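You operate a simulated robot arm through the tools that you are given. There is no shell and no other tool. Be economical: measure what you need, move in short steps, check, and stop when the job is done.

You run a simulated two-armed robot. Do the job below in one go: nothing can be reset, and whatever is moved stays where it is left.

## Task
Take the lid off the blue pot marked chalk and lay it down on the top of the grey table. Put the jar with black lid on the shelf two of the white shelves. Put the jar with green lid on top of the wood block with white ends. Take the tin marked bronze and leave it on the glass pane tinted grey. Fetch the sanding block marked three twenty and set it on the top of the narrow side bench. Put the block with silver top on the rack shelf with green edge. Put the white mug in the bottom of the white sink. Take the iron weight on the rack shelf with yellow edge and put it away on the right end of the dark bench. Put the mould marked leaf on top of the pale wooden block. Take the round lump with white band and put it on top of the mould marked pearl. Open the drawer marked wax, take the open tin marked oak wax from the inside of the drawer marked wax and put it on the top of the white stand, then shut the wax. Any order will do. Set down upright: jar with black lid, jar with green lid, tin marked bronze, white mug, iron weight.

It is judged by the outcome, as a careful person would: the job done as asked, and still so three seconds after it is handed in. It fails if anything else is knocked over, pushed out of place, dropped, spilled or broken. Lids that push on must go on centred and level and be pressed home; caps that screw on are set level and turned clockwise until they are tight.

## Robot
Two 7-joint arms with two-finger parallel grippers on one trunk, on a base that drives. Base frame: it is fixed to the floor where the robot stands at the start and does not move with it; the origin is under the middle of the robot, x ahead of it, y to its left, z up. Readings come in m, degrees, newtons and seconds.
The left shoulder is at the start at [-0.082, 0.119, 0.851], the right one opposite. With the tool pointing down near the work surface each hand reaches from about 0.16 to 0.58 m from the robot's upright axis, wherever it stands, measured 20 degrees to its own side. Places, roughly: block with silver top (6x6x4 cm) [-1.5, -3.9, 1.2]; blue pot marked chalk [0.5, 0, 1]; bottom of the white sink [-1.3, -2.4, 0.7]; drawer marked wax [1.2, -2.5, 1.2]; glass pane tinted grey (16x12x1 cm) [6, -1.6, 0.7]; iron weight (9x6x9 cm) [-1.5, -3.6, 1.2]; jar with black lid [-1.5, 1.25, 1.25]; jar with green lid [-1.5, 1.5, 1.25]; mould marked leaf [0, -2.5, 1]; mould marked pearl [0, -2.75, 1]; open tin marked oak wax [1.25, -2.5, 1.25]; pale wooden block (17x9x5 cm) [4, 0.2, 1]; rack shelf with green edge [-1.5, -3.7, 0.9]; right end of the dark bench (44x20 cm) [2.88, -2.92, 0.88]; round lump with white band (5x5x2 cm) [0.2, -2.5, 0.9]; sanding block marked three twenty [8.5, -0.25, 0.75]; shelf two of the white shelves (60x17 cm) [-1.42, 1.4, 0.46]; tin marked bronze [8.75, -1.25, 1.25]; top of the narrow side bench [8.6, 0.8, 0.8]; top of the white stand [5.3, -2.9, 0.8]; white mug (12x8x10 cm) [-1.5, -3.8, 1.2]; wood block with white ends (10x6x5 cm) [1.3, -2.3, 0.9]. Payload 3.43 kg a hand.
The tool frame of a hand sits at the grasp point between the pads (the TCP): z along the fingers, y along the line on which they close. The tips reach 0.03 m beyond it. Largest opening 0.094 m; finger width 0.028, thickness 0.01; the body of the gripper, 0.05 by 0.096 m, starts 0.055 m behind the TCP.
Orientation is told as [roll, pitch, yaw] about the base's x, y, z axes, in that order, counted from this pose: with the fingers straight down and closing along the base's y, the tool's x points along the base's -x, its y along +y and its z along -z.

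## Interface
- The arms move only by the tool play_rows. It takes "left_series", "right_series" or both (then of equal length, played together; a hand with none holds still); each is a list of rows, each a list of 2 entries, a list of its own where there are three numbers: the shift along the base's x, y, z in units of 30 mm (1.0 is 30 mm), then the turn, a rotation vector about the base's x, y, z in units of 4 degrees (1.0 is 4 degrees). In form: [[[tx, ty, tz], [ax, ay, az]], ...]. A call has 1 to 10 rows; each row shifts and turns the commanded pose from where the row before left it. "left_jaw" and "right_jaw" are, for a hand that has rows, the opening, from 0 (shut) to 1 (fully open), set as the call begins (left out, the last holds). A call with a number of a shift or a turn outside -1 to 1 is refused whole. Rows are played at 5 a second. More than 0.05 m and 8.6 degrees between two rows, or a gripper value outside its range, and nothing of the call is played. A pose out of reach is approached as far as the arm can. The call stops where the force on the tool passes 40 N (or 10 N more than at its start, if that is more) or the arm is blocked; 0.2 s more then pass. The fingers move at their own pace (about 0.153 m/s each) and stop on an object; they squeeze with about 25 N. The grip force told is the motor's: it shows also when the fingers shut on nothing. Time passes only in rows, and 0.2 s behind the last, so rows that do not move let the fingers close. The reply holds the time, the measured pose of the TCP, the force on the tool along the base axes, the opening and the grip force, in the units named above and with some noise, with the torque about the TCP (base axes, N m) and any sound that the robot's microphone picked up, and new pictures: "views" is both (left out), scene, wrist or none (wrist: the cameras of the hands that moved).
- Cameras (640 x 400 px; columns grow to the right, rows downward): "scene" is now at [0.0315, 0.011, 1.5576]; the picture's right is [0.16, -0.99, 0.00], its down [-0.76, -0.13, -0.64] and it looks along [0.63, 0.11, -0.77] (base axes); focal length 282 px, centre (320, 200). "left" rides on the left gripper at [0.076, -0.014, -0.103] in its tool frame; the picture's right is [0.18, 0.98, 0.00], its down [-0.75, 0.14, -0.64] and it looks along [-0.63, 0.12, 0.77] (tool axes); focal length 243 px, centre (320, 200). "right" rides on the right gripper at [0.076, 0.014, -0.102] in its tool frame; the picture's right is [-0.18, 0.98, 0.00], its down [-0.75, -0.14, -0.64] and it looks along [-0.63, -0.12, 0.77] (tool axes); focal length 243 px, centre (320, 200). There is no depth. A picture from a camera that has moved, and an enlarged one, comes with that camera's place and axes in the base frame and with its lens.
- lift_body(by): slides the trunk up (or, below 0, down) by that many m; the arms and the scene camera ride with it, the base frame stays. It gives what a move gives, with no picture.
- base_move(legs): drives the robot by 1 to 6 legs, each [ahead, left, turn to the left] in m, m and degrees, along the robot's own axes; the way and the turn of a leg run together, so that a leg with both is an arc; at most 1.5 m and 180 degrees a leg. The arms and the cameras ride along, it lands a little off, and it stops where it bumps. It gives what a move gives, and a new picture of the scene camera.
- aim_head(pan, tilt): turns the head with the scene camera to pan (to the left, within 143 degrees either way) and tilt (down, from -29 to 69), counted from straight ahead of the robot. It gives what a move gives, and a new picture of the scene camera.
- enlarge(camera, box): a new picture of the part [left, top, right, bottom] of that camera's present view, enlarged. The clock stands still meanwhile.
- job_done(): hands the job in; it is judged then, once.

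Work in short steps. Places have to be worked out from the pictures, the camera data and where the tool is seen: move nearer, look again, correct. Check each grasp and each placing, and mend what went wrong. You have 556 turns and 360 pictures in all, those below and enlarged ones among them. Open the grippers and draw the arms clear of the work before you hand the job in, unless the task says otherwise; then end with one line.

The tools are called after ">>>" as a command line: name --argument value ..., lists and objects as JSON in quotes. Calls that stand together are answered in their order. play_rows: Moves the arms, as the interface text tells. Its arguments: {"type":"object","properties":{"left_series":{"type":"array","items":{"type":"array"}},"left_jaw":{"type":"number"},"right_series":{"type":"array","items":{"type":"array"}},"right_jaw":{"type":"number"},"views":{"type":"string","enum":["both","scene","wrist","none"]}},"required":[]} The other tools are called the same way: lift_body (by) slides the trunk up or down; base_move (legs) drives the base; aim_head (pan, tilt) turns the head that bears the scene camera; enlarge (camera, box) takes an enlarged picture of a part of a camera's view; job_done () hands the job in.

At the start:

```text
clock: 0.0
left_tool_pos: [0.2984, 0.2082, 1.2237]
left_orientation: [0.0, -0.1, 0.0]
left_contact_force: [0.2, 1.0, 0.2]
left_torque: [0.0, 0.01, 0.0]
left_gripper_width: 0.0941
left_finger_force: 0.0
right_tool_pos: [0.2912, -0.0598, 1.1565]
right_orientation: [0.1, 0.1, 0.1]
right_contact_force: [0.7, -0.3, -1.2]
right_torque: [0.01, 0.0, 0.01]
right_gripper_width: 0.0939
right_finger_force: 0.0
trunk travel left (down, up): [-0.275, 0.06]
robot x, y, heading: [-0.0005, -0.0016, -0.1]
head pan, tilt: [9.5, 50.1]
```

scene: 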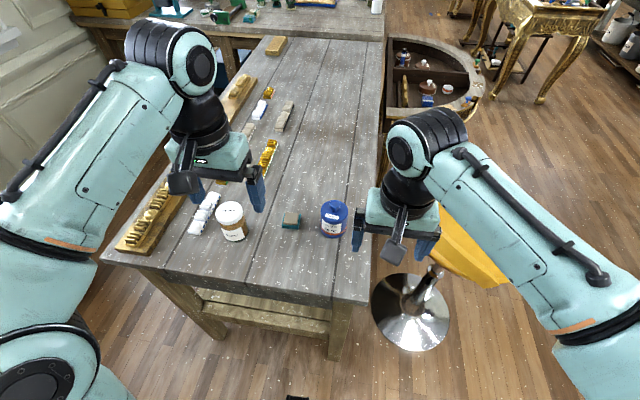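
right: 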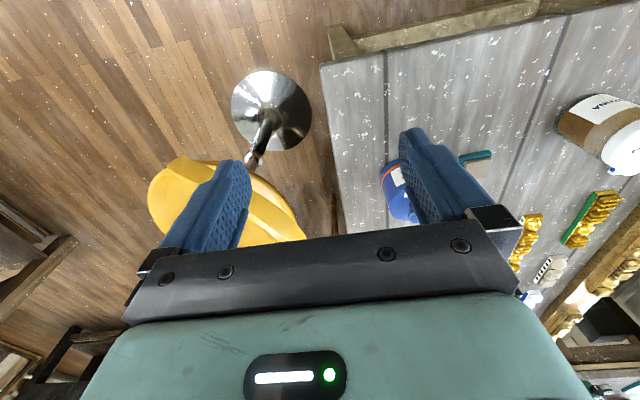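
left: 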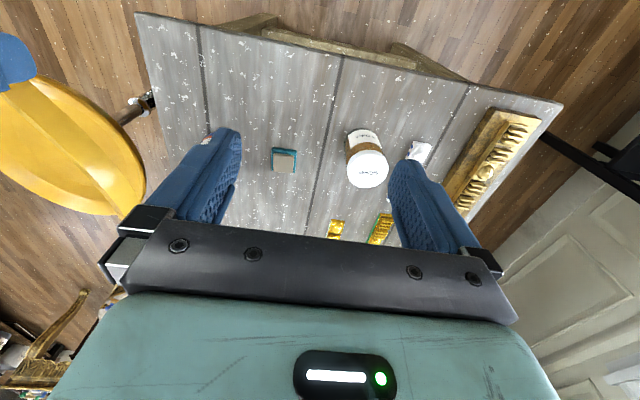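

I start by looking closely at the blue pot on the table.

>>> enlarge --camera "scene" --box '[260, 160, 420, 260]'

>>> enlarge --camera "right" --box '[320, 100, 560, 250]'

```text
4.00 times, centred on (340, 210) of scene
camera zoom: at [0.0315, 0.011, 1.5576], right [0.16, -0.99, 0.0], down [-0.76, -0.13, -0.64], along [0.63, 0.11, -0.77], focal length 1127 px, centre (240, 160)
```

zoom: 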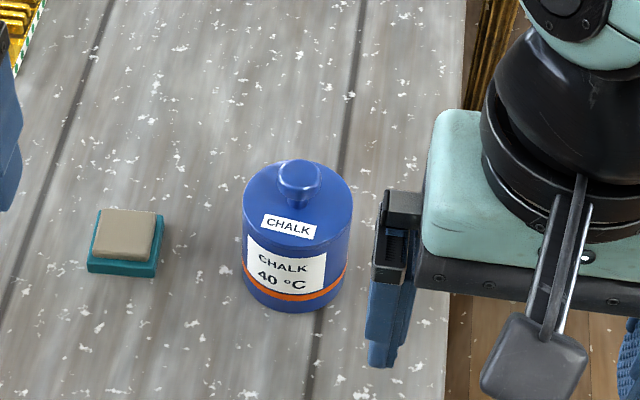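

```text
2.67 times, centred on (440, 175) of right
camera zoom: at [0.2153, -0.0454, 1.259], right [0.18, 0.98, 0.0], down [0.75, -0.14, 0.64], along [0.63, -0.12, -0.77], focal length 647 px, centre (0, 267)
```

zoom: 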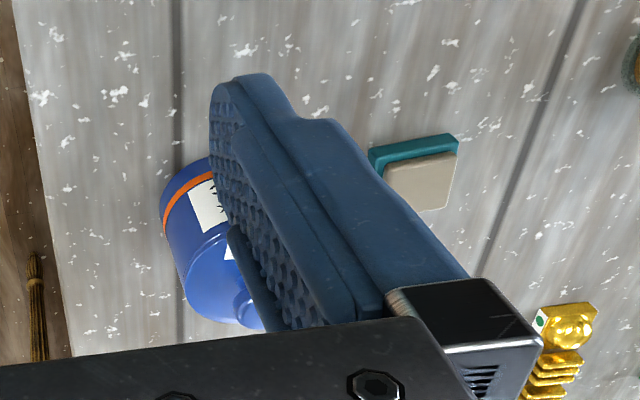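

The knob triangulates to about [0.513, 0.053, 0.96]. I bring the left hand above it to z ≈ 1.06.

>>> play_rows --left_series '[[[0.9, -0.65, -0.68], [0, 0, 0]], [[0.9, -0.65, -0.68], [0, 0, 0]], [[0.9, -0.65, -0.68], [0, 0, 0]], [[0.9, -0.65, -0.68], [0, 0, 0]], [[0.9, -0.65, -0.68], [0, 0, 0]], [[0.9, -0.65, -0.68], [0, 0, 0]], [[0.9, -0.65, -0.68], [0, 0, 0]], [[0.9, -0.65, -0.68], [0, 0, 0]], [[0, 0, 0], [0, 0, 0]]]' --left_jaw 0.6

```text
clock: 2.0
left_tool_pos: [0.4894, 0.0596, 1.0646]
left_orientation: [0.3, -0.4, -0.7]
left_contact_force: [-0.2, -0.6, -0.9]
left_torque: [-0.02, -0.01, -0.03]
left_gripper_width: 0.0562
left_finger_force: 0.0
left hand out of reach, approached as far as the arm can: row 7, 8
right_tool_pos: [0.2919, -0.0599, 1.1565]
right_orientation: [0.0, 0.0, 0.1]
right_contact_force: [-0.6, 0.7, -0.6]
right_torque: [-0.02, 0.01, 0.02]
right_gripper_width: 0.0939
right_finger_force: 0.1
trunk travel left (down, up): [-0.275, 0.06]
robot x, y, heading: [-0.0023, -0.0012, 0.3]
head pan, tilt: [9.5, 50.1]
camera scene: at [0.0317, 0.0111, 1.5576], right [0.16, -0.99, 0.0], down [-0.76, -0.13, -0.64], along [0.63, 0.11, -0.77], focal length 282 px, centre (320, 200)
camera left: at [0.4135, 0.0464, 1.1668], right [-0.17, 0.98, 0.0], down [0.75, 0.13, 0.65], along [0.64, 0.11, -0.76], focal length 243 px, centre (320, 200)
```

scene: 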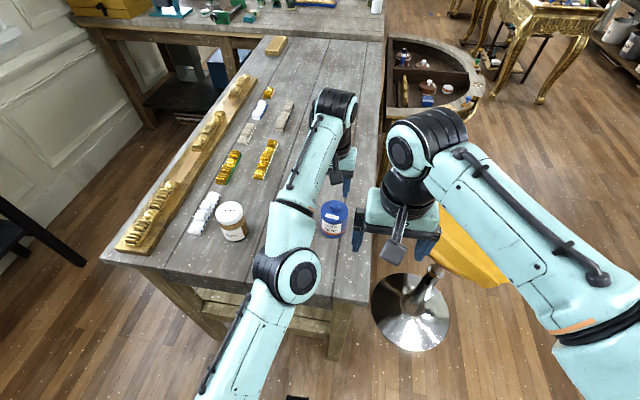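
left: 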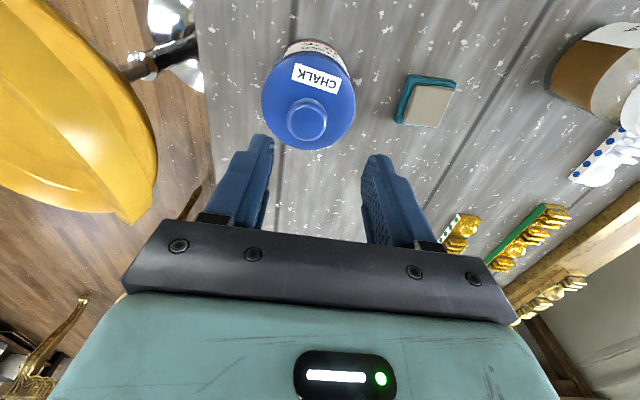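

Knob seen at about [0.497, 0.050, 0.97]. I go down 60 mm and look again.

>>> play_rows --left_series '[[[0, 0, -1], [0, 0, 0]], [[0, 0, -0.8], [0, 0, 0]], [[0, 0, 0], [0, 0, 0]]]' --views "wrist"

```text
clock: 2.8
left_tool_pos: [0.5055, 0.0562, 1.018]
left_orientation: [0.0, 0.1, 0.0]
left_contact_force: [-0.3, -0.8, 0.0]
left_torque: [0.0, -0.02, 0.02]
left_gripper_width: 0.0562
left_finger_force: 0.0
left hand out of reach, approached as far as the arm can: row 1, 2
right_tool_pos: [0.2912, -0.0604, 1.1564]
right_orientation: [0.0, -0.1, 0.1]
right_contact_force: [0.1, 0.2, -0.2]
right_torque: [0.02, -0.07, -0.02]
right_gripper_width: 0.0941
right_finger_force: 0.1
trunk travel left (down, up): [-0.275, 0.06]
robot x, y, heading: [-0.0027, 0.0007, 0.1]
head pan, tilt: [9.5, 50.1]
camera left: at [0.4314, 0.0417, 1.12], right [-0.18, 0.98, 0.0], down [0.75, 0.14, 0.64], along [0.63, 0.12, -0.77], focal length 243 px, centre (320, 200)
```

left: 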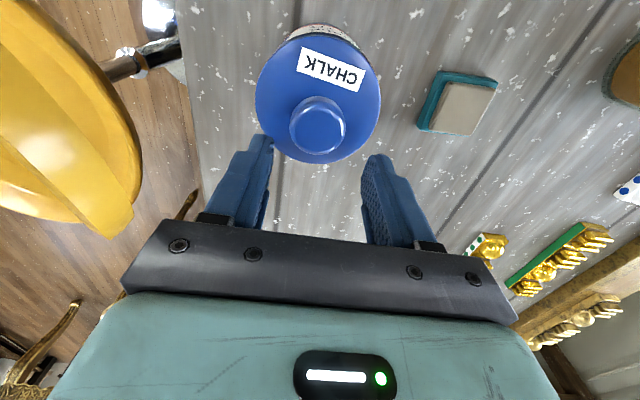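

Knob at about [0.496, 0.050]; I correct sideways and go down to about z 0.975.

>>> play_rows --left_series '[[[-0.3, -0.1, -0.5], [0, 0, 0]], [[-0.3, -0.1, -0.9], [0, 0, 0]], [[0, 0, 0], [0, 0, 0]]]' --views "both"

```text
clock: 3.3
left_tool_pos: [0.5113, 0.0483, 1.0115]
left_orientation: [-0.7, -0.8, 0.1]
left_contact_force: [-1.7, 0.1, 13.7]
left_torque: [-0.3, 0.18, -0.07]
left_gripper_width: 0.0567
left_finger_force: 0.4
left hand out of reach, approached as far as the arm can: row 1, 2
right_tool_pos: [0.2911, -0.0604, 1.1557]
right_orientation: [0.0, 0.0, 0.0]
right_contact_force: [-0.2, -0.8, 0.1]
right_torque: [0.01, -0.01, 0.0]
right_gripper_width: 0.0938
right_finger_force: 0.0
trunk travel left (down, up): [-0.275, 0.06]
robot x, y, heading: [0.0025, -0.0024, 0.1]
head pan, tilt: [9.5, 50.1]
stopped in row 2 (left hand): the force on the tool passed its limit at 54 N (the readings are from after the stop); the commanded pose is now the measured one
camera scene: at [0.0309, 0.0111, 1.5576], right [0.16, -0.99, 0.0], down [-0.76, -0.13, -0.64], along [0.63, 0.11, -0.77], focal length 282 px, centre (320, 200)
camera left: at [0.4346, 0.0354, 1.1116], right [-0.19, 0.98, -0.02], down [0.74, 0.15, 0.65], along [0.64, 0.11, -0.76], focal length 243 px, centre (320, 200)
```

scene: 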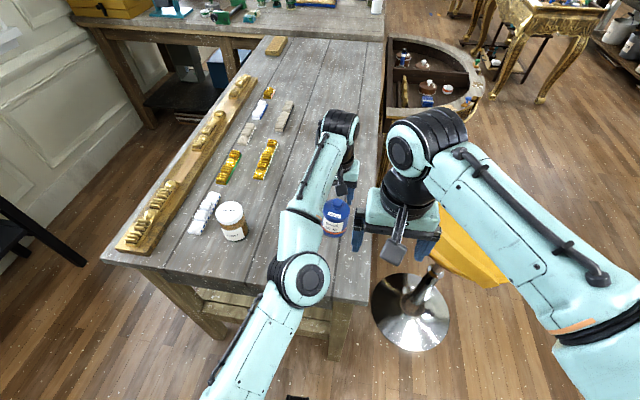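
left: 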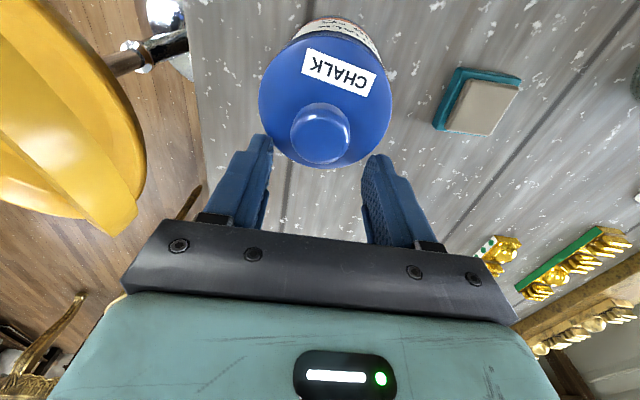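

Contact on the lid: its top is near z 0.98, so the knob is at about [0.479, 0.050, 1.0]. I raise, move back in x and look.

>>> play_rows --left_series '[[[0, 0, 1], [0.17, 0.2, 0]], [[-0.6, 0, 0.3], [0, 0, 0]], [[-0.5, 0, 0], [0, 0, 0]], [[0, 0, 0], [0, 0, 0]]]' --views "wrist"

>>> enlarge --camera "scene" --box '[290, 160, 390, 260]'

```text
clock: 4.3
left_tool_pos: [0.4872, 0.0463, 1.0574]
left_orientation: [0.1, 0.0, 0.2]
left_contact_force: [0.1, -0.5, 0.2]
left_torque: [0.01, 0.01, 0.03]
left_gripper_width: 0.0564
left_finger_force: 0.1
left hand out of reach, approached as far as the arm can: row 1, 2, 3
right_tool_pos: [0.2915, -0.0603, 1.1569]
right_orientation: [0.0, 0.0, 0.1]
right_contact_force: [-0.4, 0.2, 0.7]
right_torque: [0.01, -0.02, -0.02]
right_gripper_width: 0.0939
right_finger_force: 0.1
trunk travel left (down, up): [-0.275, 0.06]
robot x, y, heading: [-0.0011, 0.0029, 0.0]
head pan, tilt: [9.5, 50.1]
camera left: at [0.4124, 0.0327, 1.1593], right [-0.19, 0.98, 0.0], down [0.75, 0.14, 0.64], along [0.63, 0.12, -0.77], focal length 243 px, centre (320, 200)
```

left: 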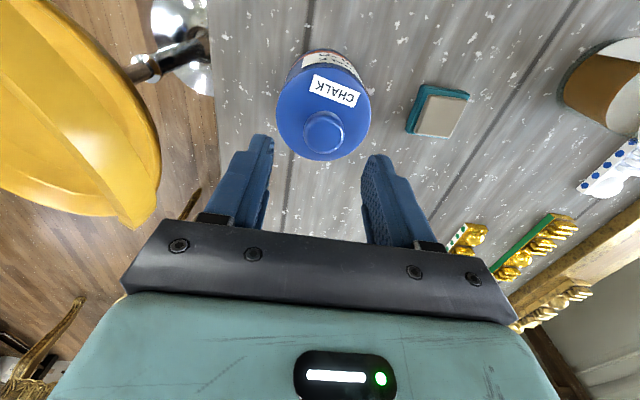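

```text
4.00 times, centred on (340, 210) of scene
camera zoom: at [0.0316, 0.011, 1.5576], right [0.16, -0.99, 0.0], down [-0.76, -0.13, -0.64], along [0.63, 0.11, -0.77], focal length 1127 px, centre (240, 160)
```

zoom: 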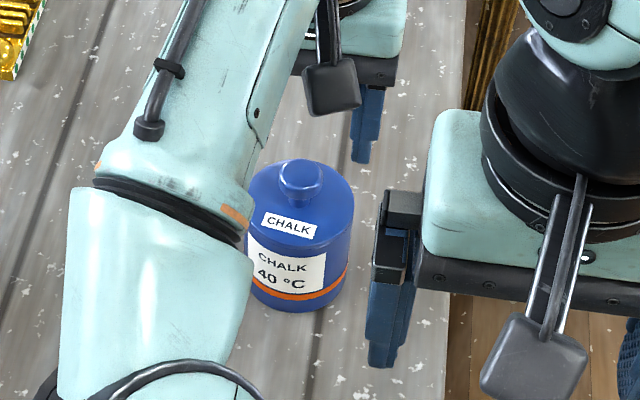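

Knob at about [0.481, 0.048, 1.0]. I go down with the jaws straddling it.

>>> play_rows --left_series '[[[-0.1, 0.05, -0.6], [0, 0, 0]], [[-0.1, 0, -0.5], [0, 0, 0]], [[0, 0, -0.4], [0, 0, 0]], [[0, 0, 0], [0, 0, 0]]]' --views "wrist"

```text
clock: 5.3
left_tool_pos: [0.502, 0.0425, 1.0196]
left_orientation: [0.1, 0.1, 0.2]
left_contact_force: [-0.6, -0.3, -0.7]
left_torque: [-0.01, 0.0, -0.03]
left_gripper_width: 0.0562
left_finger_force: 0.1
left hand out of reach, approached as far as the arm can: row 1, 2
right_tool_pos: [0.2917, -0.0598, 1.1563]
right_orientation: [-0.1, 0.0, 0.0]
right_contact_force: [-0.4, -0.6, 0.1]
right_torque: [0.02, 0.0, -0.03]
right_gripper_width: 0.0939
right_finger_force: 0.1
trunk travel left (down, up): [-0.275, 0.06]
robot x, y, heading: [0.0009, -0.0017, -0.2]
head pan, tilt: [9.5, 50.1]
camera left: at [0.4277, 0.0284, 1.1223], right [-0.19, 0.98, 0.0], down [0.75, 0.14, 0.64], along [0.63, 0.12, -0.77], focal length 243 px, centre (320, 200)
```

left: 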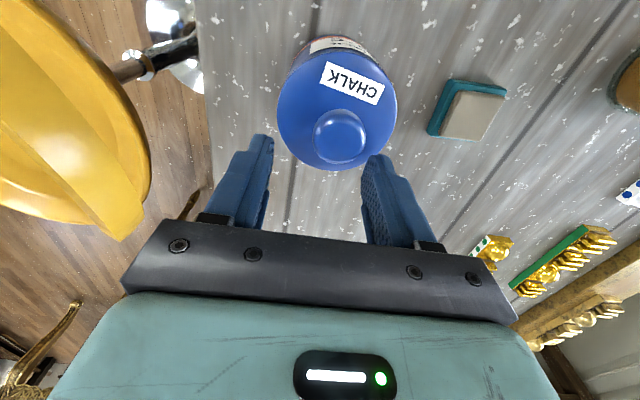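

In reach now; the hand is 20 mm too far forward. I shift back and a bit left.

>>> play_rows --left_series '[[[-0.4, 0.1, 0], [0, 0, 0]], [[-0.4, 0.1, 0], [0, 0, 0]], [[0, 0, 0], [0, 0, 0]]]' --views "wrist"

```text
clock: 6.1
left_tool_pos: [0.499, 0.0439, 1.0271]
left_orientation: [0.1, 0.1, 0.2]
left_contact_force: [1.0, -0.8, -0.5]
left_torque: [0.0, 0.0, 0.02]
left_gripper_width: 0.0566
left_finger_force: 0.0
left hand out of reach, approached as far as the arm can: row 1, 2
right_tool_pos: [0.2917, -0.0594, 1.1572]
right_orientation: [-0.1, 0.0, 0.0]
right_contact_force: [1.1, -0.6, 0.3]
right_torque: [-0.01, -0.03, 0.01]
right_gripper_width: 0.0938
right_finger_force: 0.0
trunk travel left (down, up): [-0.275, 0.06]
robot x, y, heading: [-0.002, -0.0009, -0.0]
head pan, tilt: [9.5, 50.1]
camera left: at [0.4253, 0.0295, 1.1288], right [-0.19, 0.98, 0.0], down [0.75, 0.14, 0.64], along [0.63, 0.12, -0.77], focal length 243 px, centre (320, 200)
```

left: 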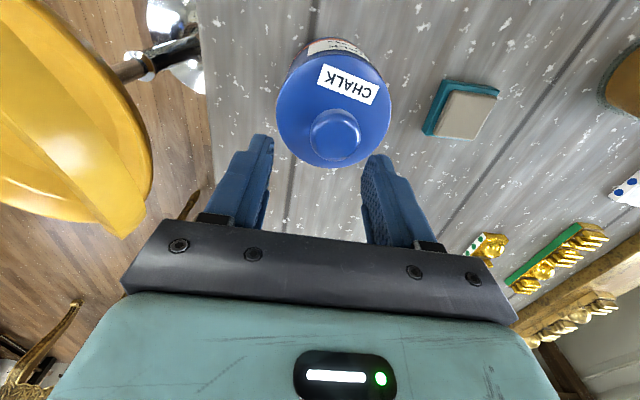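

Commands toward the robot at this height run into an arm limit; raising the trunk should help. I lift it 55 mm.

>>> lift_body --by 0.055

```text
clock: 7.1
left_tool_pos: [0.5306, 0.0435, 1.1248]
left_orientation: [0.1, -3.6, 0.3]
left_contact_force: [-1.0, 0.2, 0.0]
left_torque: [0.0, -0.02, 0.0]
left_gripper_width: 0.0562
left_finger_force: 0.0
right_tool_pos: [0.2913, -0.0604, 1.2128]
right_orientation: [-0.1, 0.0, 0.0]
right_contact_force: [-0.4, -0.2, -1.1]
right_torque: [-0.02, -0.05, -0.05]
right_gripper_width: 0.0939
right_finger_force: 0.0
trunk travel left (down, up): [-0.33, 0.005]
robot x, y, heading: [-0.0006, 0.003, -0.1]
head pan, tilt: [9.5, 50.1]
```

I play an idle row to see where the hand settles.

>>> play_rows --left_series '[[[0, 0, 0], [0, 0, 0]], [[0, 0, 0], [0, 0, 0]]]' --views "none"

```text
clock: 7.7
left_tool_pos: [0.5318, 0.0443, 1.1246]
left_orientation: [0.1, -3.7, 0.2]
left_contact_force: [0.5, 0.4, -0.3]
left_torque: [0.01, -0.02, -0.03]
left_gripper_width: 0.0566
left_finger_force: 0.0
right_tool_pos: [0.2913, -0.0601, 1.2126]
right_orientation: [0.0, 0.0, 0.0]
right_contact_force: [-0.6, -0.2, -0.1]
right_torque: [-0.02, 0.0, 0.0]
right_gripper_width: 0.094
right_finger_force: 0.1
trunk travel left (down, up): [-0.33, 0.005]
robot x, y, heading: [-0.0031, -0.0039, -0.0]
head pan, tilt: [9.5, 50.1]
```

I correct the tilt and go toward [0.482, 0.048, 1.06].

>>> play_rows --left_series '[[[-0.8, 0.06, 0], [0, 0.9, 0]], [[-0.8, 0.06, -0.7], [0, 0, 0]], [[0, 0, -0.7], [0, 0, 0]], [[0, 0, -0.7], [0, 0, 0]], [[0, 0, 0], [0, 0, 0]]]' --views "wrist"

```text
clock: 8.9
left_tool_pos: [0.5341, 0.0366, 1.0844]
left_orientation: [0.1, 0.0, 0.2]
left_contact_force: [0.4, -0.1, 0.0]
left_torque: [-0.01, -0.02, -0.01]
left_gripper_width: 0.0565
left_finger_force: 0.1
left hand out of reach, approached as far as the arm can: row 1, 2, 3, 4
right_tool_pos: [0.2914, -0.0599, 1.213]
right_orientation: [0.0, 0.0, 0.0]
right_contact_force: [-0.1, -0.1, 0.0]
right_torque: [0.02, -0.03, -0.04]
right_gripper_width: 0.094
right_finger_force: 0.0
trunk travel left (down, up): [-0.33, 0.005]
robot x, y, heading: [0.0004, -0.0031, 0.1]
head pan, tilt: [9.5, 50.1]
camera left: at [0.4592, 0.0215, 1.1867], right [-0.19, 0.98, 0.0], down [0.75, 0.14, 0.64], along [0.63, 0.12, -0.77], focal length 243 px, centre (320, 200)
```

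left: 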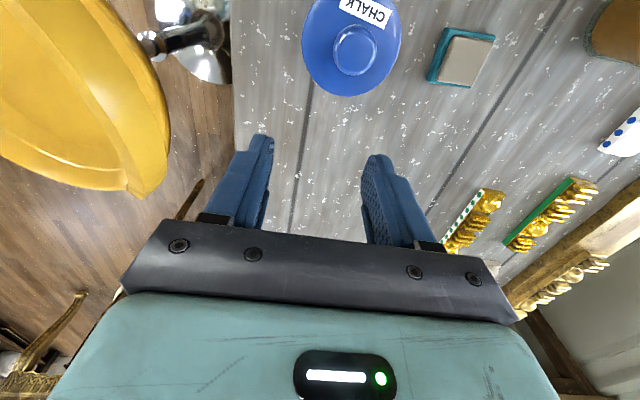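

The arm seems stuck near full stretch: it won't fold inward. I pull it back toward its start pose to get the elbow bent again.

>>> play_rows --left_series '[[[-0.8, 0.6, 0.8], [0, 0, 0]], [[-0.8, 0.6, 0.8], [0, 0, 0]], [[-0.8, 0.6, 0.8], [0, 0, 0]], [[-0.8, 0.6, 0.8], [0, 0, 0]], [[-0.8, 0.6, 0.8], [0, 0, 0]], [[-0.8, 0.6, 0.6], [0, 0, 0]], [[-0.8, 0.6, 0.6], [0, 0, 0]], [[0, 0, 0], [0, 0, 0]]]' --views "scene"

```text
clock: 10.7
left_tool_pos: [0.3929, 0.1559, 1.2472]
left_orientation: [0.1, 0.1, 0.2]
left_contact_force: [0.7, 0.2, -0.8]
left_torque: [-0.01, 0.0, 0.02]
left_gripper_width: 0.0563
left_finger_force: 0.1
left hand out of reach, approached as far as the arm can: row 1, 2
right_tool_pos: [0.2919, -0.0603, 1.2132]
right_orientation: [0.0, 0.0, 0.1]
right_contact_force: [-0.8, -0.2, -0.4]
right_torque: [0.0, 0.04, -0.01]
right_gripper_width: 0.0941
right_finger_force: 0.1
trunk travel left (down, up): [-0.33, 0.005]
robot x, y, heading: [0.0006, -0.0004, 0.0]
head pan, tilt: [9.5, 50.1]
camera scene: at [0.0315, 0.0106, 1.6166], right [0.16, -0.99, 0.0], down [-0.76, -0.13, -0.64], along [0.63, 0.11, -0.77], focal length 282 px, centre (320, 200)
```

scene: 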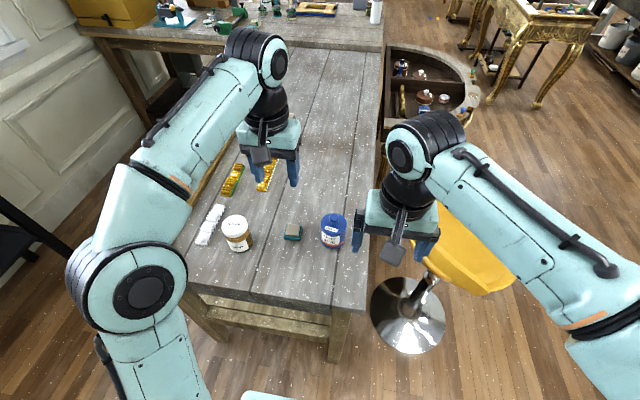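

Free again. I approach [0.481, 0.05, 1.10] from behind now, well inside the reach.

>>> play_rows --left_series '[[[0.2, -0.7, -0.9], [0, 0, 0]], [[0.2, -0.7, -0.9], [0, 0, 0]], [[0.4, -0.7, -0.9], [0, 0, 0]], [[0.6, -0.7, -0.9], [0, 0, 0]], [[0.6, -0.7, -0.9], [0, 0, 0]], [[0.6, 0, -0.4], [0, 0, 0]], [[0, 0, 0], [0, 0, 0]]]' --views "wrist"

```text
clock: 12.3
left_tool_pos: [0.4689, 0.0532, 1.0995]
left_orientation: [0.2, -0.1, 0.1]
left_contact_force: [-0.5, 0.4, 0.6]
left_torque: [0.01, 0.01, -0.04]
left_gripper_width: 0.0561
left_finger_force: 0.1
right_tool_pos: [0.2911, -0.0589, 1.213]
right_orientation: [0.0, 0.0, 0.0]
right_contact_force: [-0.4, 0.7, -0.5]
right_torque: [0.02, 0.01, 0.0]
right_gripper_width: 0.0941
right_finger_force: 0.0
trunk travel left (down, up): [-0.33, 0.005]
robot x, y, heading: [0.002, -0.0001, -0.1]
head pan, tilt: [9.5, 50.1]
camera left: at [0.3933, 0.0378, 1.2008], right [-0.19, 0.98, 0.0], down [0.75, 0.14, 0.64], along [0.63, 0.12, -0.77], focal length 243 px, centre (320, 200)
```

left: 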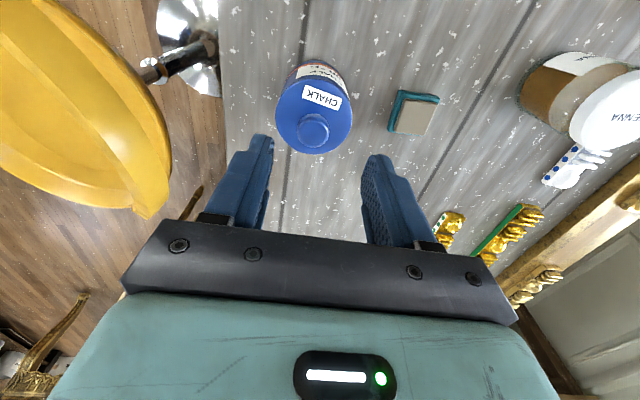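

Folding works now; refined knob position [0.484, 0.049, ~0.99]. I descend to z ≈ 1.017.

>>> play_rows --left_series '[[[0.25, -0.07, -0.9], [0, 0, 0]], [[0.25, -0.07, -0.9], [0, 0, 0]], [[0, 0, -0.8], [0, 0, 0]], [[0, 0, 0], [0, 0, 0]]]' --views "wrist"

```text
clock: 13.3
left_tool_pos: [0.4828, 0.0468, 1.0231]
left_orientation: [0.1, -0.1, 0.2]
left_contact_force: [-0.7, -0.7, 0.2]
left_torque: [-0.03, 0.01, -0.02]
left_gripper_width: 0.0562
left_finger_force: 0.1
right_tool_pos: [0.2903, -0.0604, 1.2126]
right_orientation: [0.1, 0.0, 0.0]
right_contact_force: [-0.2, 0.8, -0.3]
right_torque: [-0.01, -0.01, 0.0]
right_gripper_width: 0.0938
right_finger_force: 0.1
trunk travel left (down, up): [-0.33, 0.005]
robot x, y, heading: [0.0013, 0.0011, -0.0]
head pan, tilt: [9.5, 50.1]
camera left: at [0.4084, 0.0329, 1.1252], right [-0.19, 0.98, 0.0], down [0.75, 0.14, 0.64], along [0.63, 0.12, -0.77], focal length 243 px, centre (320, 200)
```

left: 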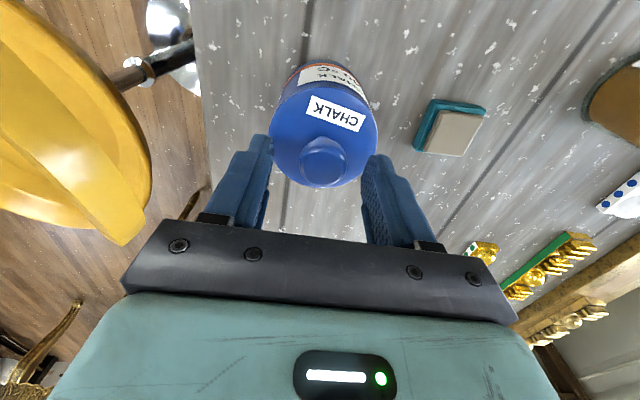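

Aligned. I lower 9 mm more and close.

>>> play_rows --left_series '[[[0, 0.05, -0.35], [0, 0, 0]], [[0, 0, 0], [0, 0, 0]]]' --views "none"

>>> play_rows --left_series '[[[0, 0, 0], [0, 0, 0]], [[0, 0, 0], [0, 0, 0]], [[0, 0, 0], [0, 0, 0]]]' --left_jaw 0 --views "wrist"

```text
clock: 13.9
left_tool_pos: [0.484, 0.0482, 1.0125]
left_orientation: [0.0, 0.0, 0.3]
left_contact_force: [-0.3, 0.1, 0.5]
left_torque: [-0.01, 0.01, 0.0]
left_gripper_width: 0.0564
left_finger_force: 0.0
right_tool_pos: [0.2915, -0.0596, 1.2122]
right_orientation: [0.0, -0.1, 0.0]
right_contact_force: [0.0, 0.1, 0.5]
right_torque: [0.01, 0.06, 0.0]
right_gripper_width: 0.094
right_finger_force: 0.1
trunk travel left (down, up): [-0.33, 0.005]
robot x, y, heading: [-0.0027, -0.0028, -0.2]
head pan, tilt: [9.5, 50.1]
```

```text
clock: 14.7
left_tool_pos: [0.4852, 0.0471, 1.0128]
left_orientation: [0.1, 0.1, 0.2]
left_contact_force: [0.0, -0.7, -0.1]
left_torque: [0.0, 0.01, 0.01]
left_gripper_width: 0.0259
left_finger_force: 24.9
right_tool_pos: [0.2918, -0.0603, 1.2124]
right_orientation: [0.0, 0.1, 0.1]
right_contact_force: [0.3, -0.8, -1.2]
right_torque: [0.07, 0.0, -0.03]
right_gripper_width: 0.0942
right_finger_force: 0.0
trunk travel left (down, up): [-0.33, 0.005]
robot x, y, heading: [0.0041, -0.0016, 0.0]
head pan, tilt: [9.5, 50.1]
heard: snap
camera left: at [0.4091, 0.0338, 1.1141], right [-0.19, 0.98, 0.0], down [0.75, 0.14, 0.64], along [0.63, 0.12, -0.77], focal length 243 px, centre (320, 200)
```

left: 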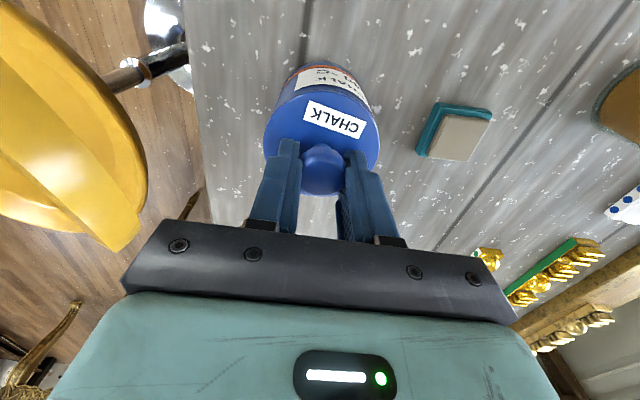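

Gripped the knob (26 mm). I lift slowly.

>>> play_rows --left_series '[[[0, 0, 0.2], [0, 0, 0]], [[0, 0, 0.3], [0, 0, 0]], [[0, 0, 0.5], [0, 0, 0]], [[0, 0, 0.8], [0, 0, 0]], [[0, 0, 0], [0, 0, 0]]]' --views "both"

```text
clock: 15.9
left_tool_pos: [0.4903, 0.0482, 1.0659]
left_orientation: [0.1, 0.1, 0.2]
left_contact_force: [-0.3, 0.1, 0.2]
left_torque: [0.01, -0.07, 0.01]
left_gripper_width: 0.0261
left_finger_force: 24.9
right_tool_pos: [0.2919, -0.0598, 1.2123]
right_orientation: [0.0, 0.0, -0.1]
right_contact_force: [-0.1, 0.4, -0.2]
right_torque: [0.01, -0.02, 0.01]
right_gripper_width: 0.094
right_finger_force: 0.1
trunk travel left (down, up): [-0.33, 0.005]
robot x, y, heading: [-0.0009, 0.0005, -0.1]
head pan, tilt: [9.5, 50.1]
camera scene: at [0.0311, 0.0111, 1.6165], right [0.16, -0.99, 0.0], down [-0.76, -0.13, -0.64], along [0.63, 0.11, -0.77], focal length 282 px, centre (320, 200)
camera left: at [0.4132, 0.0338, 1.1687], right [-0.19, 0.98, 0.0], down [0.75, 0.14, 0.64], along [0.63, 0.12, -0.77], focal length 243 px, centre (320, 200)
```

scene: 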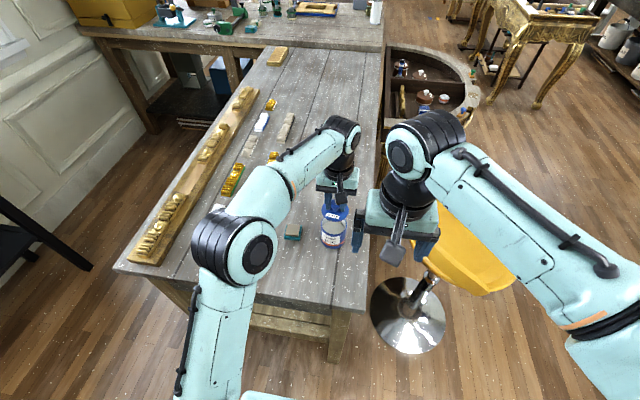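
left: 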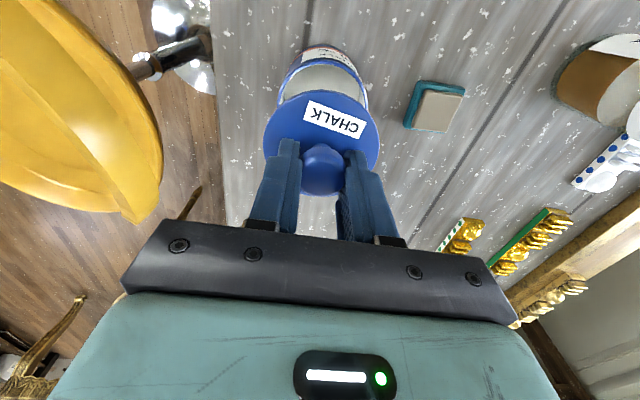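

The lid is off and the pot stands. I carry the lid to the free table area near [0.36, 0.12], first raising slightly.

>>> play_rows --left_series '[[[0, 0, 0.8], [0, 0, 0]], [[-0.8, 0.4, 0], [0, 0, 0]], [[-0.9, 0.5, 0], [0, 0, 0]], [[-0.9, 0.5, 0], [0, 0, 0]], [[-0.9, 0.5, 0], [0, 0, 0]], [[-0.8, 0.5, -0.5], [0, 0, 0]], [[0, 0, -0.9], [0, 0, 0]], [[0, 0, -0.9], [0, 0, 0]], [[0, 0, 0], [0, 0, 0]]]' --views "both"

```text
clock: 17.9
left_tool_pos: [0.3577, 0.1222, 1.0218]
left_orientation: [0.1, -0.1, 0.2]
left_contact_force: [-0.1, -0.4, -0.4]
left_torque: [0.02, -0.03, 0.01]
left_gripper_width: 0.0258
left_finger_force: 24.9
right_tool_pos: [0.2923, -0.0593, 1.2116]
right_orientation: [0.0, 0.0, -0.1]
right_contact_force: [0.5, -0.5, -0.2]
right_torque: [0.01, 0.02, -0.01]
right_gripper_width: 0.094
right_finger_force: 0.1
trunk travel left (down, up): [-0.33, 0.005]
robot x, y, heading: [0.0017, -0.0025, 0.2]
head pan, tilt: [9.5, 50.1]
camera scene: at [0.0307, 0.0111, 1.6165], right [0.16, -0.99, 0.0], down [-0.76, -0.13, -0.64], along [0.63, 0.11, -0.77], focal length 282 px, centre (320, 200)
camera left: at [0.283, 0.107, 1.1229], right [-0.19, 0.98, 0.0], down [0.75, 0.14, 0.64], along [0.63, 0.12, -0.77], focal length 243 px, centre (320, 200)
```

scene: 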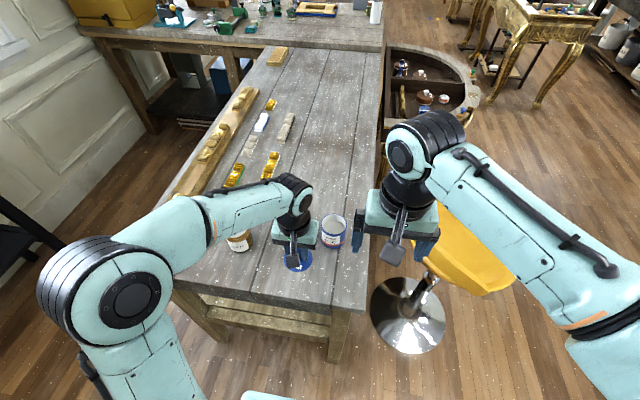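
left: 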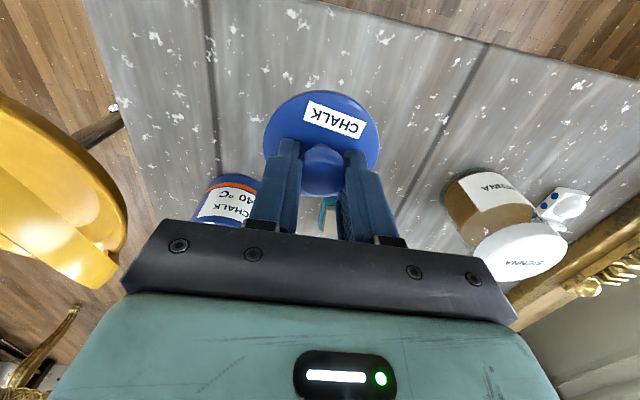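

The spot is clear on the table. I descend, slowing near contact.

>>> play_rows --left_series '[[[0, 0, -0.9], [0, 0, 0]], [[0, 0, -0.7], [0, 0, 0]], [[0, 0, -0.2], [0, 0, 0]], [[0, 0, -0.2], [0, 0, 0]], [[0, 0, -0.15], [0, 0, 0]], [[0, 0, -0.15], [0, 0, 0]]]' --views "wrist"

```text
clock: 19.3
left_tool_pos: [0.358, 0.1213, 0.9525]
left_orientation: [0.1, 0.0, 0.3]
left_contact_force: [0.0, 0.4, 0.2]
left_torque: [0.0, -0.05, -0.02]
left_gripper_width: 0.0262
left_finger_force: 25.1
right_tool_pos: [0.2917, -0.0596, 1.212]
right_orientation: [0.0, 0.0, 0.0]
right_contact_force: [-0.8, -0.2, 0.0]
right_torque: [-0.02, -0.02, 0.0]
right_gripper_width: 0.0939
right_finger_force: 0.0
trunk travel left (down, up): [-0.33, 0.005]
robot x, y, heading: [0.0016, 0.0008, -0.0]
head pan, tilt: [9.5, 50.1]
camera left: at [0.2813, 0.1072, 1.0542], right [-0.19, 0.98, 0.0], down [0.75, 0.14, 0.64], along [0.63, 0.12, -0.77], focal length 243 px, centre (320, 200)
```

left: 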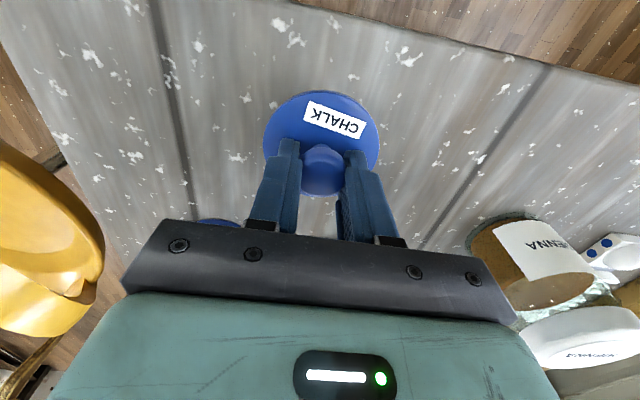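

No contact yet; I keep creeping down.

>>> play_rows --left_series '[[[0, 0, -0.15], [0, 0, 0]], [[0, 0, -0.15], [0, 0, 0]], [[0, 0, -0.15], [0, 0, 0]], [[0, 0, -0.1], [0, 0, 0]], [[0, 0, -0.1], [0, 0, 0]], [[0, 0, -0.1], [0, 0, 0]]]' --views "none"

```text
clock: 20.2
left_tool_pos: [0.3579, 0.1215, 0.9427]
left_orientation: [0.0, -0.5, 0.2]
left_contact_force: [-7.5, 2.3, 22.0]
left_torque: [0.05, 0.44, -0.02]
left_gripper_width: 0.0262
left_finger_force: 25.2
right_tool_pos: [0.2889, -0.0587, 1.2127]
right_orientation: [0.0, 0.0, 0.1]
right_contact_force: [0.8, 0.5, -0.1]
right_torque: [0.01, 0.01, -0.01]
right_gripper_width: 0.0941
right_finger_force: 0.2
trunk travel left (down, up): [-0.33, 0.005]
robot x, y, heading: [-0.0015, 0.0041, 0.0]
head pan, tilt: [9.5, 50.1]
stopped in row 4 (left hand): the force on the tool passed its limit at 46 N (the readings are from after the stop); the commanded pose is now the measured one
```

Contact at z 0.943. I release and then rise straight up.

>>> play_rows --left_series '[[[0, 0, 0.03], [0, 0, 0]], [[0, 0, 0], [0, 0, 0]], [[0, 0, 0], [0, 0, 0]]]' --left_jaw 0.6 --views "none"

>>> play_rows --left_series '[[[0, 0, 1], [0, 0, 0]], [[0, 0, 1], [0, 0, 0]], [[0, 0, 1], [0, 0, 0]], [[-0.3, 0.2, 1], [0, 0, 0]], [[-0.3, 0.3, 1], [0, 0, 0]], [[-0.3, 0.5, 1], [0, 0, 0]], [[-0.3, 0.5, 1], [0, 0, 0]], [[-0.3, 0.5, 1], [0, 0, 0]]]' --views "both"

```text
clock: 21.0
left_tool_pos: [0.3598, 0.1213, 0.9419]
left_orientation: [-0.1, -0.6, 0.2]
left_contact_force: [0.9, -1.9, 17.7]
left_torque: [-0.06, 0.05, 0.0]
left_gripper_width: 0.0516
left_finger_force: 0.1
right_tool_pos: [0.2906, -0.061, 1.2118]
right_orientation: [0.0, 0.0, 0.0]
right_contact_force: [0.6, 0.1, -0.1]
right_torque: [0.0, 0.05, 0.01]
right_gripper_width: 0.0937
right_finger_force: 0.0
trunk travel left (down, up): [-0.33, 0.005]
robot x, y, heading: [0.0005, -0.002, -0.0]
head pan, tilt: [9.5, 50.1]
```

```text
clock: 22.8
left_tool_pos: [0.3133, 0.1856, 1.1801]
left_orientation: [0.0, -0.4, 0.2]
left_contact_force: [-0.5, -0.1, -0.3]
left_torque: [-0.02, -0.03, 0.01]
left_gripper_width: 0.0565
left_finger_force: 0.1
right_tool_pos: [0.2903, -0.0605, 1.2132]
right_orientation: [0.0, 0.1, 0.0]
right_contact_force: [0.1, 0.2, 0.3]
right_torque: [0.02, 0.02, -0.01]
right_gripper_width: 0.094
right_finger_force: 0.0
trunk travel left (down, up): [-0.33, 0.005]
robot x, y, heading: [0.0002, 0.0002, -0.2]
head pan, tilt: [9.5, 50.1]
camera scene: at [0.0304, 0.0114, 1.6165], right [0.16, -0.99, 0.0], down [-0.76, -0.13, -0.64], along [0.63, 0.11, -0.77], focal length 282 px, centre (320, 200)
camera left: at [0.2363, 0.1713, 1.2818], right [-0.19, 0.98, 0.0], down [0.75, 0.14, 0.65], along [0.64, 0.12, -0.76], focal length 243 px, centre (320, 200)
```

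scene: 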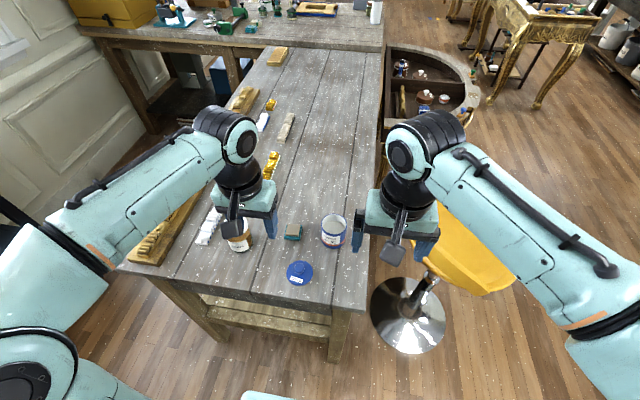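
left: 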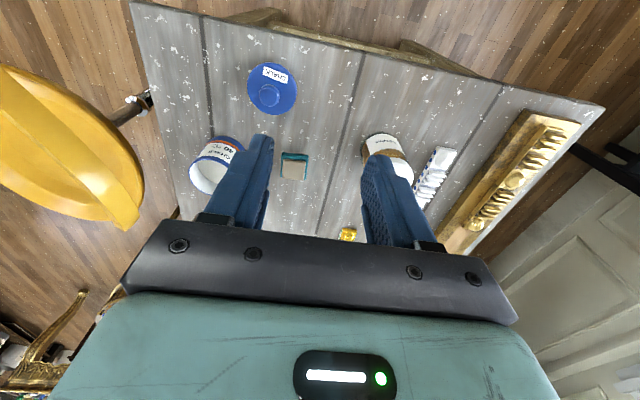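

Lid laid on the table and the pot is undisturbed. Now I look around: left-back and right-back to learn the layout.

>>> aim_head --pan 120 --tilt 20

>>> aim_head --pan -120 --tilt 20

>>> aim_head --pan -60 --tilt 15

>>> aim_head --pan -10 --tilt 10

```text
clock: 24.7
left_tool_pos: [0.314, 0.1858, 1.1801]
left_orientation: [0.0, -0.3, 0.1]
left_contact_force: [-0.3, -0.3, -0.5]
left_torque: [-0.02, 0.0, 0.02]
left_gripper_width: 0.0565
left_finger_force: 0.0
right_tool_pos: [0.2911, -0.0595, 1.2122]
right_orientation: [0.1, 0.1, 0.1]
right_contact_force: [0.0, 0.3, -0.3]
right_torque: [0.01, 0.03, 0.0]
right_gripper_width: 0.0941
right_finger_force: 0.0
trunk travel left (down, up): [-0.33, 0.005]
robot x, y, heading: [0.0032, -0.0004, 0.1]
head pan, tilt: [120.0, 20.0]
camera scene: at [-0.0917, 0.0792, 1.6622], right [0.87, 0.5, 0.0], down [0.17, -0.3, -0.94], along [-0.47, 0.81, -0.34], focal length 282 px, centre (320, 200)
```

scene: 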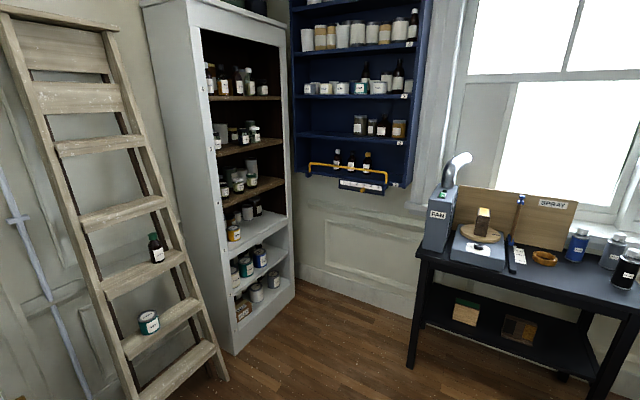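

```text
clock: 28.1
left_tool_pos: [0.3133, 0.1851, 1.1803]
left_orientation: [0.1, -0.3, 0.2]
left_contact_force: [-0.3, -0.8, -0.4]
left_torque: [-0.02, 0.01, 0.01]
left_gripper_width: 0.0563
left_finger_force: 0.0
right_tool_pos: [0.2902, -0.0599, 1.2123]
right_orientation: [0.0, 0.0, 0.0]
right_contact_force: [0.4, -0.3, 0.0]
right_torque: [-0.03, 0.02, -0.04]
right_gripper_width: 0.0941
right_finger_force: 0.1
trunk travel left (down, up): [-0.33, 0.005]
robot x, y, heading: [0.0002, -0.0016, 0.3]
head pan, tilt: [-120.0, 20.0]
camera scene: at [-0.0916, -0.0822, 1.6622], right [-0.87, 0.5, 0.0], down [0.17, 0.3, -0.94], along [-0.47, -0.81, -0.34], focal length 282 px, centre (320, 200)
```

scene: 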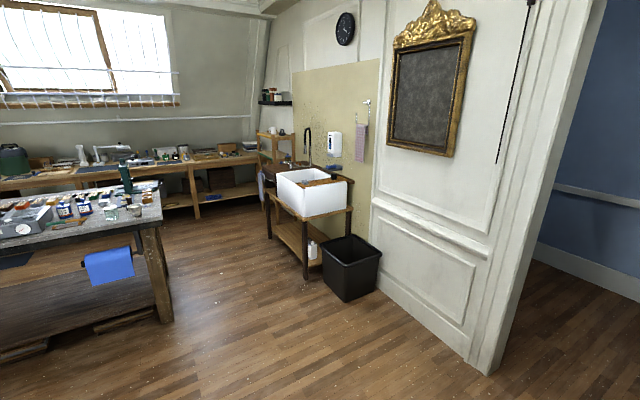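

```text
clock: 29.4
left_tool_pos: [0.3131, 0.1848, 1.1803]
left_orientation: [0.0, -0.4, 0.2]
left_contact_force: [0.2, -1.2, 0.0]
left_torque: [0.0, 0.05, 0.02]
left_gripper_width: 0.0567
left_finger_force: 0.1
right_tool_pos: [0.2918, -0.0599, 1.2116]
right_orientation: [-0.1, 0.0, 0.0]
right_contact_force: [1.3, 0.1, -0.8]
right_torque: [0.0, 0.0, 0.02]
right_gripper_width: 0.0939
right_finger_force: 0.0
trunk travel left (down, up): [-0.33, 0.005]
robot x, y, heading: [0.0002, 0.0005, 0.3]
head pan, tilt: [-60.0, 15.0]
camera scene: at [0.0015, -0.0824, 1.6704], right [-0.87, -0.5, 0.0], down [-0.13, 0.22, -0.97], along [0.48, -0.84, -0.26], focal length 282 px, centre (320, 200)
```

scene: 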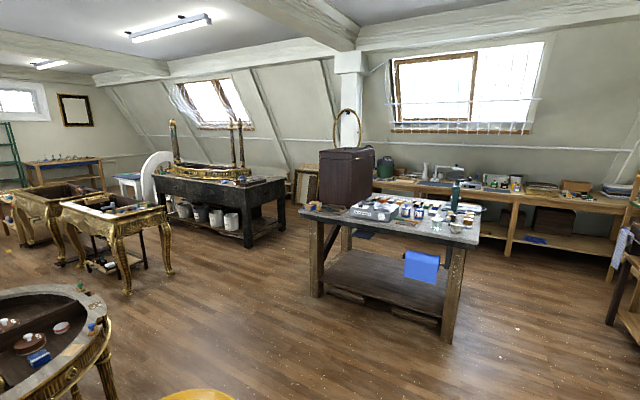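

```text
clock: 30.6
left_tool_pos: [0.3138, 0.1853, 1.1798]
left_orientation: [-0.1, -0.4, 0.3]
left_contact_force: [0.1, 0.1, -0.3]
left_torque: [-0.02, -0.01, -0.03]
left_gripper_width: 0.0564
left_finger_force: 0.0
right_tool_pos: [0.2917, -0.0599, 1.2118]
right_orientation: [0.0, 0.0, 0.0]
right_contact_force: [-0.5, -0.5, 0.9]
right_torque: [0.03, -0.01, 0.01]
right_gripper_width: 0.0939
right_finger_force: 0.0
trunk travel left (down, up): [-0.33, 0.005]
robot x, y, heading: [-0.0027, 0.0001, 0.2]
head pan, tilt: [-10.0, 10.0]
camera scene: at [0.0464, -0.0177, 1.6785], right [-0.17, -0.98, 0.0], down [-0.17, 0.03, -0.98], along [0.97, -0.17, -0.17], focal length 282 px, centre (320, 200)
```

scene: 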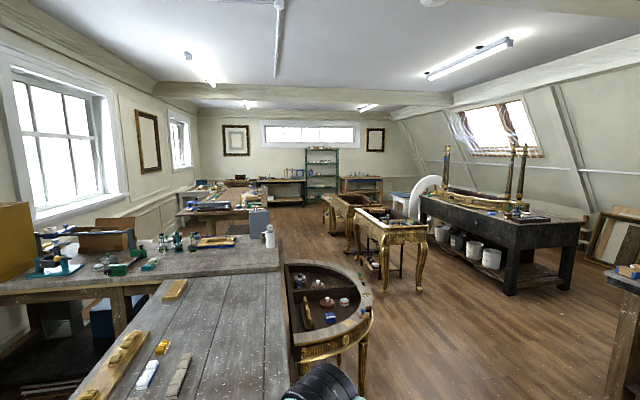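

The layout is clear: white shelves front at x≈-1.33, y 1.04–1.76. I back out, turn left and drive up toward the shelves, looking ahead on the way.

>>> base_move --legs '[[-0.7, 0, 0], [0, 0, 90], [1.0, 0, 0]]'

>>> aim_head --pan 45 --tilt 30

```text
clock: 33.6
left_tool_pos: [-0.2398, 0.1849, 1.1814]
left_orientation: [0.0, -0.7, 0.6]
left_contact_force: [-0.2, 0.0, 0.3]
left_torque: [-0.01, -0.06, 0.0]
left_gripper_width: 0.0564
left_finger_force: 0.1
right_tool_pos: [-0.2613, -0.06, 1.2141]
right_orientation: [0.1, -0.2, 0.4]
right_contact_force: [0.1, 0.1, 0.2]
right_torque: [0.01, -0.02, 0.01]
right_gripper_width: 0.0939
right_finger_force: 0.1
trunk travel left (down, up): [-0.33, 0.005]
robot x, y, heading: [-0.5484, -0.0023, 0.5]
head pan, tilt: [-10.0, 10.0]
stopped in leg 1: the robot was blocked; the commanded pose is now the measured one
camera scene: at [-0.506, -0.0199, 1.6782], right [-0.17, -0.99, 0.0], down [-0.17, 0.03, -0.99], along [0.97, -0.17, -0.17], focal length 282 px, centre (320, 200)
```

scene: 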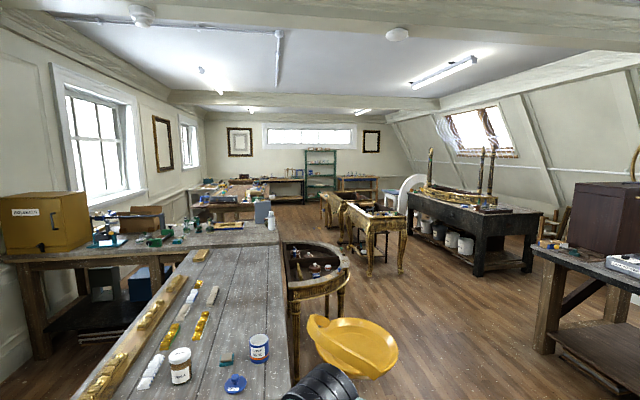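

```text
clock: 34.9
left_tool_pos: [-0.2353, 0.1839, 1.1797]
left_orientation: [0.0, -0.5, 0.6]
left_contact_force: [0.4, 0.3, -0.6]
left_torque: [0.01, 0.0, 0.01]
left_gripper_width: 0.0565
left_finger_force: 0.0
right_tool_pos: [-0.2578, -0.06, 1.2131]
right_orientation: [0.0, 0.0, 0.5]
right_contact_force: [0.2, 0.6, 0.3]
right_torque: [-0.02, 0.0, 0.01]
right_gripper_width: 0.0939
right_finger_force: 0.1
trunk travel left (down, up): [-0.33, 0.005]
robot x, y, heading: [-0.5473, -0.0036, 0.1]
head pan, tilt: [45.0, 30.0]
camera scene: at [-0.529, 0.0601, 1.6462], right [0.71, -0.7, 0.0], down [-0.35, -0.36, -0.87], along [0.61, 0.62, -0.5], focal length 282 px, centre (320, 200)
```

scene: 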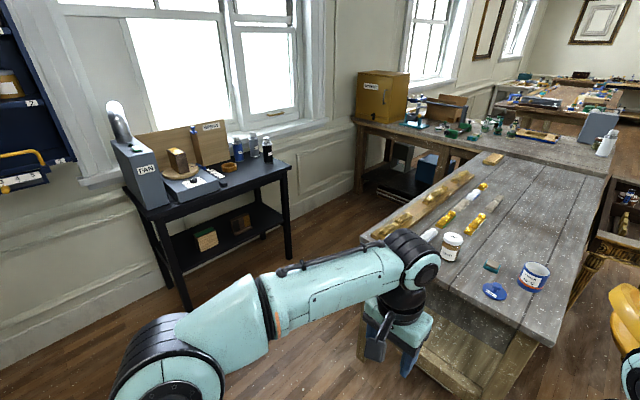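

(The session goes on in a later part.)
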